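You operate a simulated robot arm through the tools that you are given. There is no shell and no other tool. Be economical: measure what you need, move in short steps, check, and stop when the job is done.

Carry out the task below with a simulated robot arm. There is one attempt and no reset: what you move stays moved.

JOB
Fetch the gold weight and set it on top of the grey gauge block.

The check looks at the end state, three seconds after you hand in, the way a careful person would. Anything else that was tipped, shoved, dropped, spilled or broken makes it a failure.

ROBOT AND FRAMES
A 7-joint arm with a two-finger parallel gripper, fixed in place. Base frame: the origin is at the foot of the arm, x ahead of it, y to its left, z up; the work surface is at about z = 0. Readings come in mm, degrees, newtons and seconds.
With the tool pointing down near the work surface it reaches from about 240 to 620 mm from the base axis. Its first joint turns from -66.0 to 66.0 degrees. Payload 2.6 kg.
The TCP is the grasp point between the finger pads, 30 mm short of the fingertips. In the tool frame z runs along the fingers and y along their closing line. Largest opening 94 mm; finger width 28, thickness 10; the body of the gripper, 50 by 96 mm, starts 55 mm behind the TCP.
Orientation is that of the tool frame in the base frame, as [roll, pitch, yaw] about the fixed x, y, z axes, in that order (R = Rz(yaw) Ry(pitch) Rx(roll)). With the fingers straight down and closing along the base's y, the tool's x points along the base's -x, its y along +y and its z along -z.

CONTROLS
- The arm moves only by the tool arm_command. Its argument "series" is a list of rows, each a list of 4 numbers: the shift along the base's x, y, z in units of 200 mm (1.0 is 200 mm), then the turn about the base's z in units of 45 degrees (1.0 is 45 degrees). In form: [[dx, dy, dz, twist], ...]. A call has 1 to 20 rows; each row is the pose to reach, as a shift and turn from the pose commanded when the call began. "fingers" is the closure in counts, from 0 (fully open) to 255 (shut), set as the call begins (left out, the last holds). A call with a number of a shift or a turn outside -1 to 1 is refused whole. Rows are played at 5 a second. More than 50 mm and 8.6 degrees between two rows, or a gripper value outside its range, and nothing of the call is played. Where a pose cannot be reached the arm comes as near as it can. A force on the tool above 40 N (or 10 N above the force at the start of the call, whichever is more), or a blocked arm, ends the call early, and 0.2 s more pass. Each finger travels about 72 mm/s and halts on what it meets, pressing with about 21 N; the grip force reading is that of the motor and also rises with nothing between the fingers. The clock runs only during rows and for 0.2 s after the last one: add rows that repeat a pose to give the fingers time. The reply holds the time, the measured pose of the TCP, the force on the tool along the base axes, the opening and the grip force, in the units named above and with some noise, and new pictures: "pictures" is both (left out), scene, wrist or none.
- Cameras (640 x 400 px; columns grow to the right, rows downward): "scene" is fixed at [29.3, 425.8, 566.9]; the picture's right is [-0.84, -0.54, 0.00], its down [-0.29, 0.46, -0.84] and it looks along [0.45, -0.71, -0.54] (base axes); focal length 337 px, centre (320, 200). "wrist" rides on the gripper at [-37, 0, -58] in the tool frame; the picture's right is [0.00, -1.00, 0.00], its down [0.97, 0.00, -0.24] and it looks along [0.24, 0.00, 0.97] (tool axes); focal length 218 px, centre (320, 200).
- measure_at(camera, pixels): for up to 12 pixels [column, row] of the newest picture of that camera ("zoom" is the newest enlarged one), the place [x, y, z] in the base frame of the surface seen there, good to about 3 mm. The clock stands still meanwhile.
- enlarge(camera, box): a new picture of the part [left, top, right, bottom] of that camera's present view, enlarged. The clock stands still meanwhile.
- job_done(): hands the job in; it is judged then, once.

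Go step by step. Measure first, check grasps and placings, and put right what went wrong. The budget is 60 turns and 150 pictures, counting those below and the enlarged ones. Unless the task says otherwise, let go and move clear before handing in, and close with one line.

The tools are called by a JSON object that holds its "api" and its "payload". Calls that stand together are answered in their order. arm_command: Moves the arm, as the interface text tells. Its arguments: {"type":"object","properties":{"series":{"type":"array","items":{"type":"array","items":{"type":"number"}}},"fingers":{"type":"number"},"pictures":{"type":"string","enum":["both","scene","wrist","none"]}},"required":["series"]} The other tools are called the same way: measure_at (camera, pixels) gives the place of the surface under pixels of a picture; enlarge (camera, box) takes an enlarged picture of a part of a camera's view; job_done () hands the job in.

At the start:

```text
clock: 0.0
ee_pos: [394.1, -1.3, 250.8]
tcp_rot: [-180.0, 0.0, -180.0]
wrist_force: [0.3, 0.1, 0.0]
gripper_width: 93.7
grasp_force: 0.0
```

scene: 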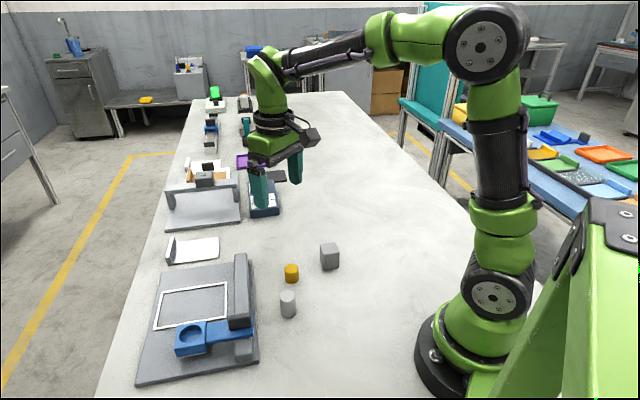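
wrist: 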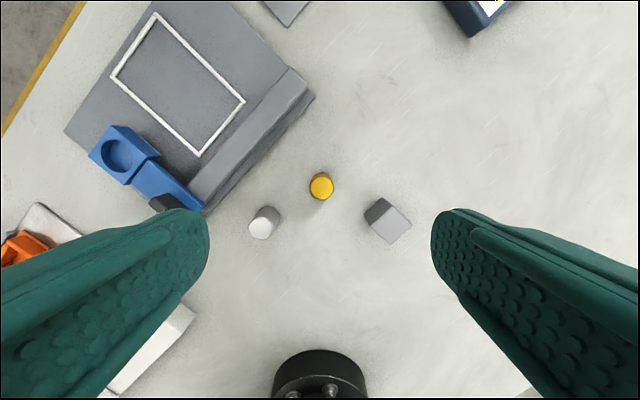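

The gold weight shows at wrist pixel (321,187), the grey block at (388,220), and a white/grey cylinder at (264,223). I'll enlarge the wrist view and measure these.

{"api": "enlarge", "payload": {"camera": "wrist", "box": [220, 140, 440, 278]}}

{"api": "enlarge", "payload": {"camera": "scene", "box": [240, 220, 380, 330]}}

{"api": "measure_at", "payload": {"camera": "wrist", "pixels": [[321, 186], [310, 186], [332, 186], [321, 175], [392, 222], [410, 223], [387, 205], [390, 243], [370, 224], [378, 200], [262, 228], [264, 212]]}}

{"api": "measure_at", "payload": {"camera": "scene", "pixels": [[291, 266], [291, 276], [330, 247], [320, 249], [338, 246], [329, 243], [330, 260], [288, 293], [288, 308], [291, 283]]}}

```text
2.90 times, centred on (330, 209) of wrist
```

zoom: 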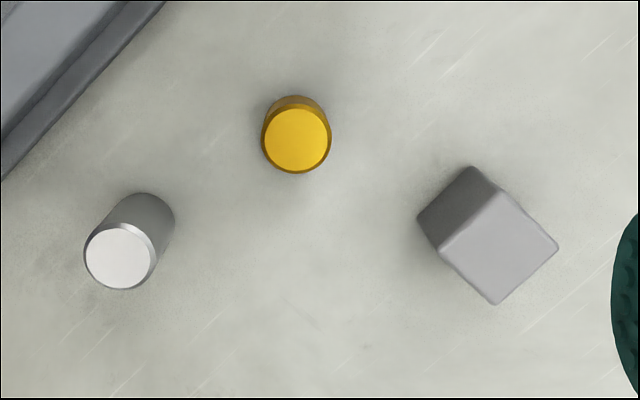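

```text
3.64 times, centred on (310, 275) of scene
```

zoom: 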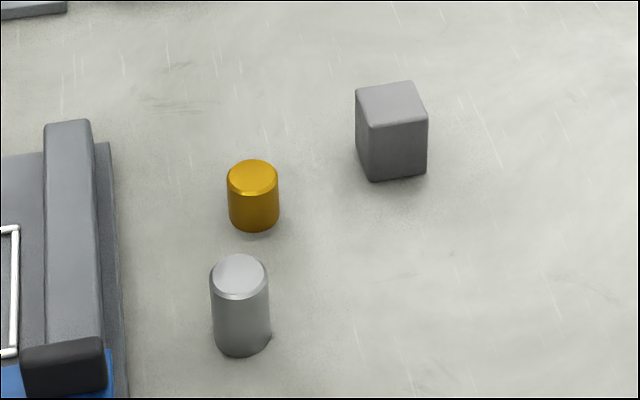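

```text
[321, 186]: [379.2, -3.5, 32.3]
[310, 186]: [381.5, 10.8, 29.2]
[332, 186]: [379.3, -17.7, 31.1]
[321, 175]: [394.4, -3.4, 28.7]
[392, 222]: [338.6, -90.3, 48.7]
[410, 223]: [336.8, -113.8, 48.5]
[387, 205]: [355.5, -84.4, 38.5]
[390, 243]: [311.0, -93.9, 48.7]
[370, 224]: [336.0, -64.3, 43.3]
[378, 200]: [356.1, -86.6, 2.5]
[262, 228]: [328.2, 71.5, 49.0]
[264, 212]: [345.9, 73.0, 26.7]
```

```text
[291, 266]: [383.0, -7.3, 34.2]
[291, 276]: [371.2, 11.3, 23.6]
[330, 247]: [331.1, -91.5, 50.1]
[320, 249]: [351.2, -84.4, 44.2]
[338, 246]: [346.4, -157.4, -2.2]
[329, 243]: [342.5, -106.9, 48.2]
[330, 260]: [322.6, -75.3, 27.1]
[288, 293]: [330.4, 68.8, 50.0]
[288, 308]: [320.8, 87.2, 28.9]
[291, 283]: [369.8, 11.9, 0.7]
```

The gold weight's top is centred near (378, -4), about 29 mm across and 32 mm tall. The block's top is centred near (333, -92) at z≈49. The open fingers clear both neighbours, so I'll align above the weight and descend to z≈120 to check.

{"api": "arm_command", "payload": {"series": [[-0.04, -0.006, -0.1, 0], [-0.078, -0.011, -0.25, 0], [-0.078, -0.011, -0.4, 0], [-0.078, -0.011, -0.55, 0], [-0.078, -0.011, -0.65, 0], [-0.078, -0.011, -0.65, 0]], "fingers": 0}}

```text
clock: 1.4
ee_pos: [377.6, -3.4, 121.4]
tcp_rot: [179.9, 0.0, 180.0]
wrist_force: [0.0, 1.2, 0.5]
gripper_width: 94.0
grasp_force: 0.1
```

scene: 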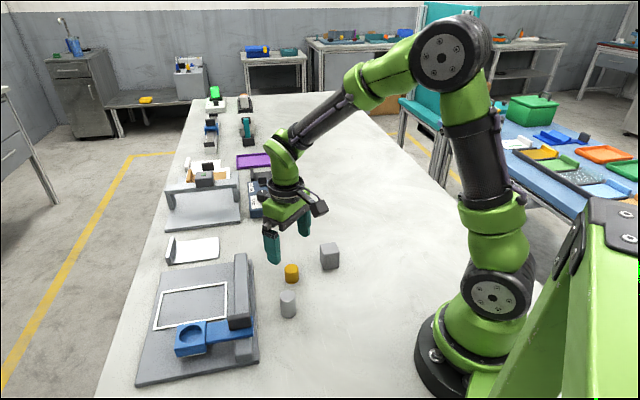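
wrist: 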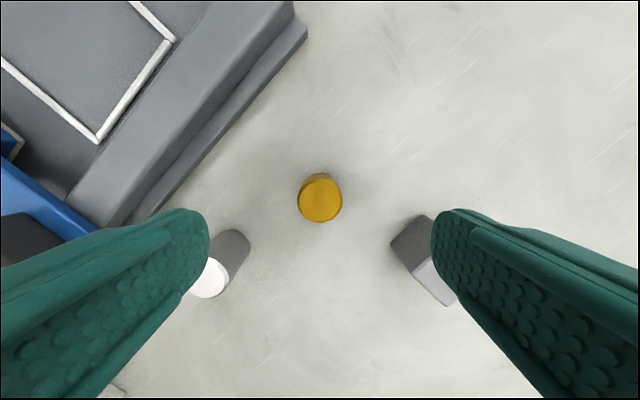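

The weight is centred between the fingers at (320,199). Before descending, I'll check clearance to the fixture edge and cylinder on the left, and to the block on the right.

{"api": "measure_at", "payload": {"camera": "wrist", "pixels": [[165, 205], [200, 170], [240, 125], [232, 240], [420, 225], [395, 243], [320, 199], [210, 130]]}}

```text
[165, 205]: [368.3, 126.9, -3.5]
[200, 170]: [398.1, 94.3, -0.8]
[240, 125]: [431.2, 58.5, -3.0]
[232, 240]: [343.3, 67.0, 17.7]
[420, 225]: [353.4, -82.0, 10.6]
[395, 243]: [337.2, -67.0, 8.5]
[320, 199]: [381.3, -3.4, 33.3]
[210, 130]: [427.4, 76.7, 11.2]
```

The fixture edge (y≥58), the cylinder (x≤345) and the block (y≤-65) all clear the fingers. I'll descend to z≈36 and keep the fingers open.

{"api": "arm_command", "payload": {"series": [[0, 0, -0.12, 0], [0, 0, -0.24, 0], [0, 0, -0.34, 0], [0, 0, -0.4, 0], [0.003, 0, -0.427, 0], [0.003, 0, -0.427, 0]]}}

```text
clock: 2.8
ee_pos: [378.5, -4.1, 35.4]
tcp_rot: [180.0, -0.1, -180.0]
wrist_force: [0.0, -0.2, 0.3]
gripper_width: 93.9
grasp_force: 0.1
```

scene: 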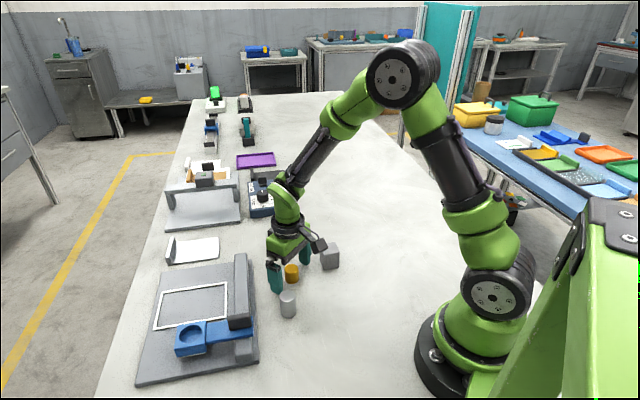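
wrist: 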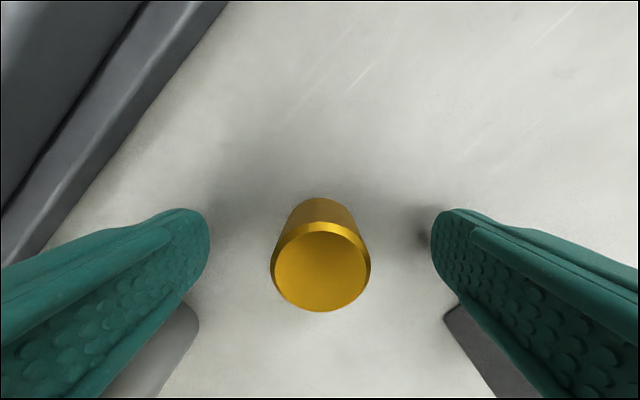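

The weight sits centred between the fingers (top at 321,270), with the neighbours clear. I'll close now.

{"api": "arm_command", "payload": {"series": [[0, 0, 0, 0], [0, 0, 0, 0], [0, 0, 0, 0], [0, 0, 0, 0], [0, 0, 0, 0], [0, 0, 0, 0], [0, 0, 0, 0]], "fingers": 255, "pictures": "wrist"}}

```text
clock: 4.4
ee_pos: [379.0, -3.5, 35.5]
tcp_rot: [180.0, 0.0, 180.0]
wrist_force: [0.0, -0.8, 0.9]
gripper_width: 31.3
grasp_force: 21.3
```

wrist: 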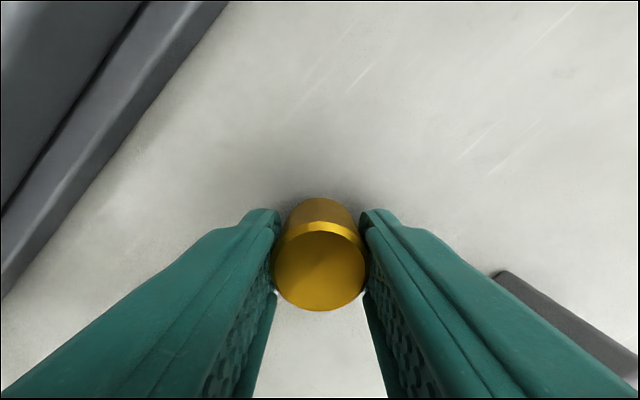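

The grip is good (31.3 mm opening, 21 N). I'll lift straight up about 110 mm and check that it is held.

{"api": "arm_command", "payload": {"series": [[0, 0, 0.05, 0], [0, 0, 0.15, 0], [0, 0, 0.27, 0], [0, 0, 0.4, 0], [0, 0, 0.5, 0], [0, 0, 0.55, 0], [0, 0, 0.55, 0]]}}

```text
clock: 6.0
ee_pos: [379.9, -2.8, 145.4]
tcp_rot: [180.0, 0.0, -179.9]
wrist_force: [0.4, 0.1, -1.3]
gripper_width: 31.4
grasp_force: 20.8
```

scene: 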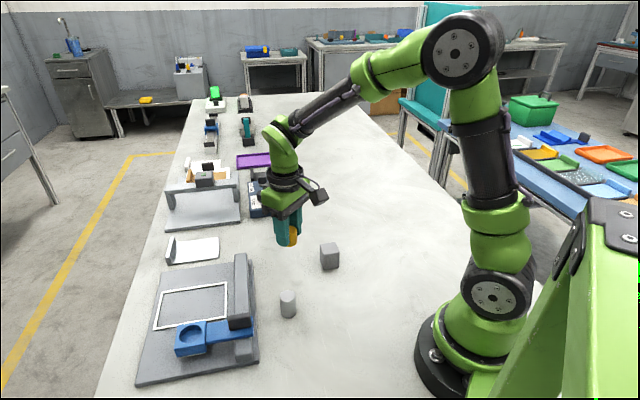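
wrist: 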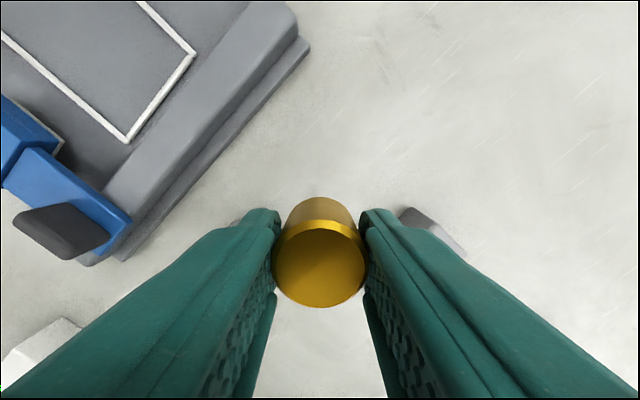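

The weight is held firmly and upright. From both cameras the block's top centre is about (332.5, -91), so I'll move above it at this height.

{"api": "arm_command", "payload": {"series": [[-0.03, -0.06, 0, 0], [-0.09, -0.17, 0, 0], [-0.15, -0.28, 0, 0], [-0.2, -0.38, 0, 0], [-0.225, -0.425, 0, 0], [-0.231, -0.438, 0, 0], [-0.231, -0.438, -0.1, 0], [-0.231, -0.438, -0.15, 0], [-0.231, -0.438, -0.15, 0]]}}

{"api": "enlarge", "payload": {"camera": "scene", "box": [260, 180, 400, 290]}}

{"api": "enlarge", "payload": {"camera": "wrist", "box": [240, 180, 400, 330]}}

```text
clock: 8.0
ee_pos: [332.2, -91.8, 115.3]
tcp_rot: [180.0, 0.0, 180.0]
wrist_force: [-0.4, 0.3, -1.8]
gripper_width: 31.3
grasp_force: 20.9
```

scene: 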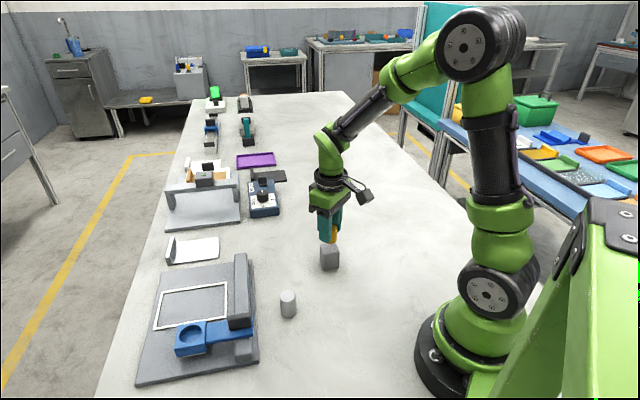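
wrist: 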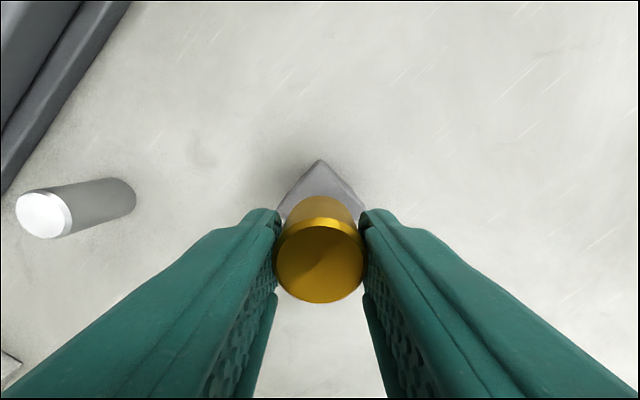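

```text
3.64 times, centred on (330, 235) of scene
```

zoom: 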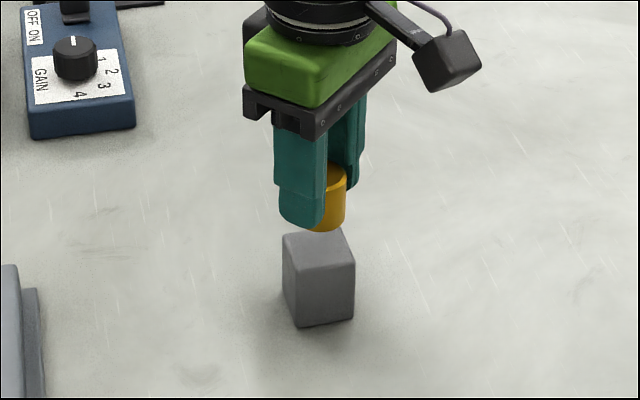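

```text
2.67 times, centred on (320, 255) of wrist
```

zoom: 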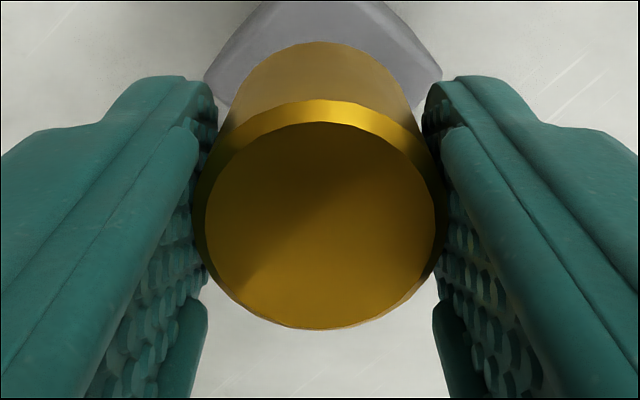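

The block's near corner shows at wrist (319,160) with y≈-91, and the zoom shows the weight centred over the block. I'll shift +1 mm in x and lower to just above contact.

{"api": "arm_command", "payload": {"series": [[0.005, 0.001, -0.04, 0], [0.005, 0.001, -0.08, 0], [0.005, 0.001, -0.11, 0], [0.005, 0.001, -0.13, 0], [0.005, 0.001, -0.14, 0], [0.005, 0.001, -0.14, 0]], "pictures": "none"}}

{"api": "enlarge", "payload": {"camera": "scene", "box": [290, 200, 370, 280]}}

```text
clock: 9.4
ee_pos: [333.8, -91.5, 89.6]
tcp_rot: [-179.9, 0.2, 180.0]
wrist_force: [-4.6, 1.8, 23.2]
gripper_width: 30.7
grasp_force: 21.0
```

```text
5.00 times, centred on (330, 240) of scene
```

zoom: 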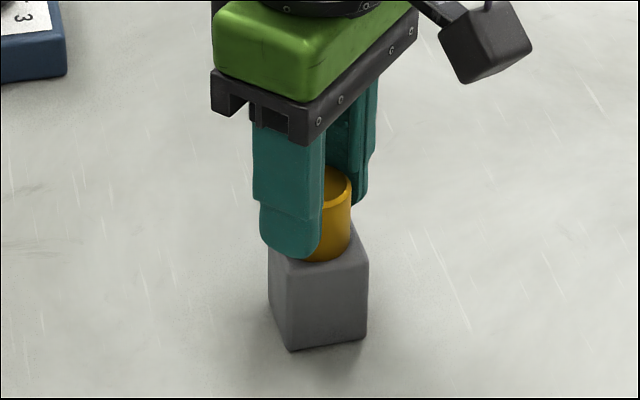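

Contact came a little early: the upward force is 23 N at z≈89.6, and the weight is sitting on the block. I'll ease up slightly to relieve the pressure before releasing.

{"api": "arm_command", "payload": {"series": [[0, 0, 0.004, 0], [0, 0, 0.007, 0], [0, 0, 0.007, 0]], "pictures": "none"}}

```text
clock: 10.2
ee_pos: [333.2, -91.5, 87.5]
tcp_rot: [-179.9, 0.0, -180.0]
wrist_force: [3.5, -1.1, 7.3]
gripper_width: 31.4
grasp_force: 20.6
```

The force fell to 7 N. I'll let it settle and read again along with a close view.

{"api": "arm_command", "payload": {"series": [[0, 0, 0.002, 0], [0, 0, 0.003, 0], [0, 0, 0.003, 0], [0, 0, 0.003, 0]], "pictures": "wrist"}}

{"api": "enlarge", "payload": {"camera": "scene", "box": [290, 200, 370, 280]}}

```text
clock: 11.2
ee_pos: [333.6, -90.2, 88.9]
tcp_rot: [180.0, -0.1, -180.0]
wrist_force: [0.0, 0.5, -2.2]
gripper_width: 30.8
grasp_force: 20.8
```

wrist: 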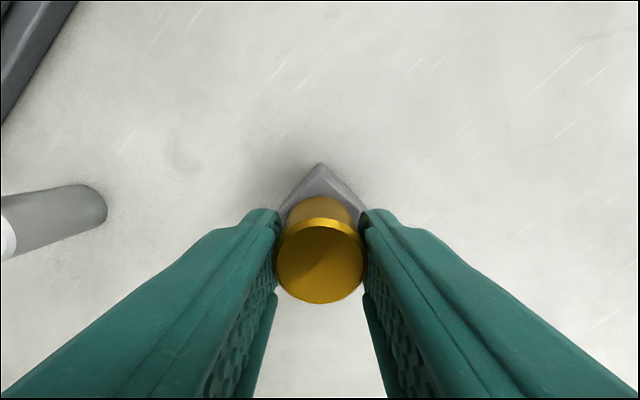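

```text
5.00 times, centred on (330, 240) of scene
```

zoom: 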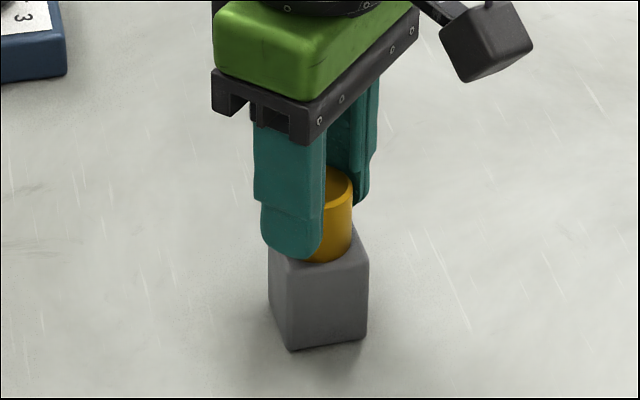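

The force is now only the hanging weight (-2 N), so the bottom is within about 1 mm of the block top and centred within about 2 mm. I'll lower 0.6 mm and open the fingers.

{"api": "arm_command", "payload": {"series": [[0, 0, -0.003, 0], [0, 0, -0.003, 0]], "pictures": "none"}}

{"api": "arm_command", "payload": {"series": [[0, 0, 0, 0], [0, 0, 0, 0], [0, 0, 0, 0], [0, 0, 0, 0], [0, 0, 0, 0], [0, 0, 0, 0]], "fingers": 0}}

```text
clock: 11.8
ee_pos: [332.7, -91.7, 89.5]
tcp_rot: [179.9, 0.0, 179.9]
wrist_force: [-0.8, -0.1, 0.6]
gripper_width: 31.3
grasp_force: 21.2
```

```text
clock: 13.2
ee_pos: [333.0, -90.7, 89.3]
tcp_rot: [180.0, 0.0, 180.0]
wrist_force: [0.5, 0.3, -0.3]
gripper_width: 93.8
grasp_force: 0.1
```

scene: 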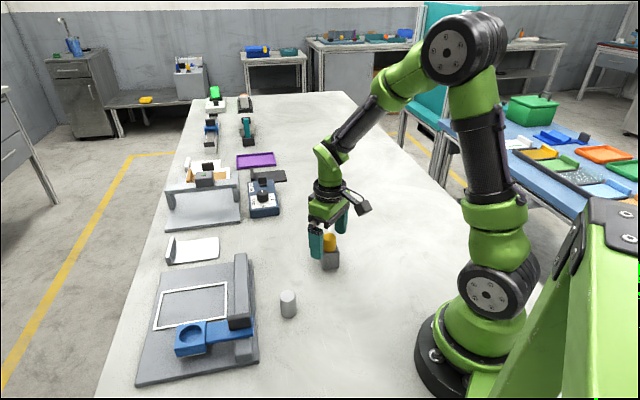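
wrist: 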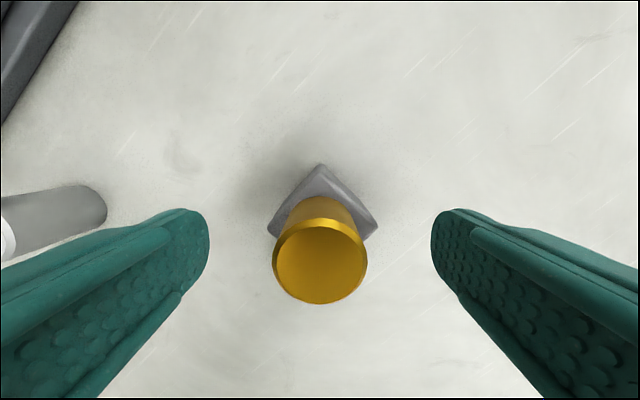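

The weight is released and stands on the block. I'll rise straight up clear of it.

{"api": "arm_command", "payload": {"series": [[0, 0, 0.1, 0], [0, 0, 0.25, 0], [0, 0, 0.4, 0], [0, 0, 0.55, 0], [0, 0, 0.65, 0], [0, 0, 0.65, 0]]}}

{"api": "enlarge", "payload": {"camera": "scene", "box": [290, 200, 370, 280]}}

```text
clock: 14.6
ee_pos: [333.0, -92.2, 220.9]
tcp_rot: [179.9, 0.0, -180.0]
wrist_force: [0.7, 0.6, 0.9]
gripper_width: 94.0
grasp_force: 0.1
```

scene: 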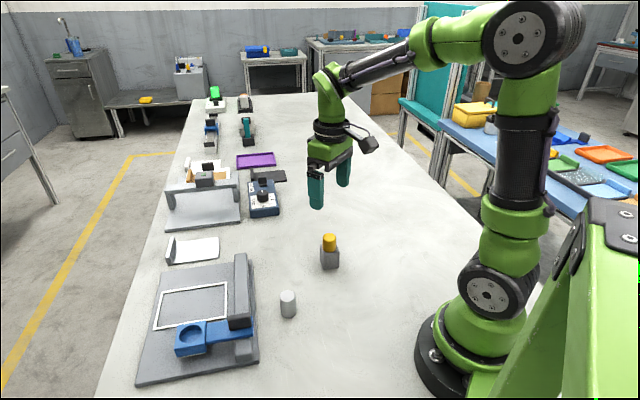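
wrist: 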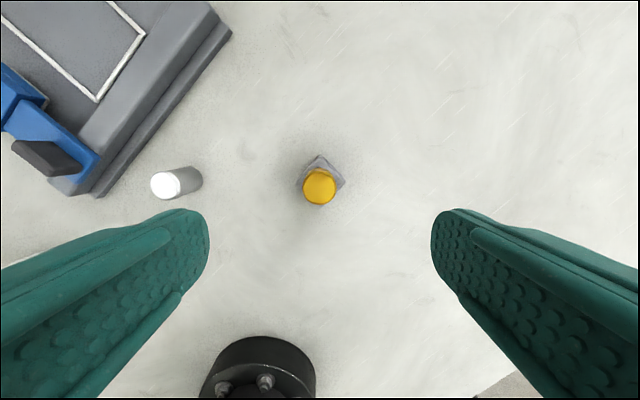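

```text
5.00 times, centred on (330, 240) of scene
```

zoom: 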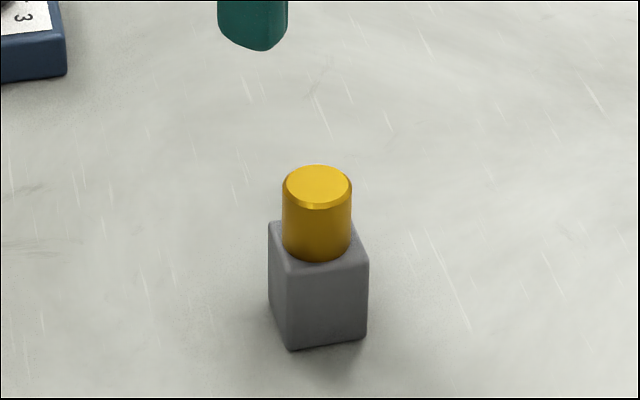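

The zoom shows the weight upright and centred on the block, the gripper clear, and nothing else disturbed. I'm handing in.

{"api": "job_done", "payload": {}}

```text
The job is handed in.
```

The gold weight is standing upright and centred on top of the grey gauge block. The arm is clear, and the last pictures show nothing else moved.
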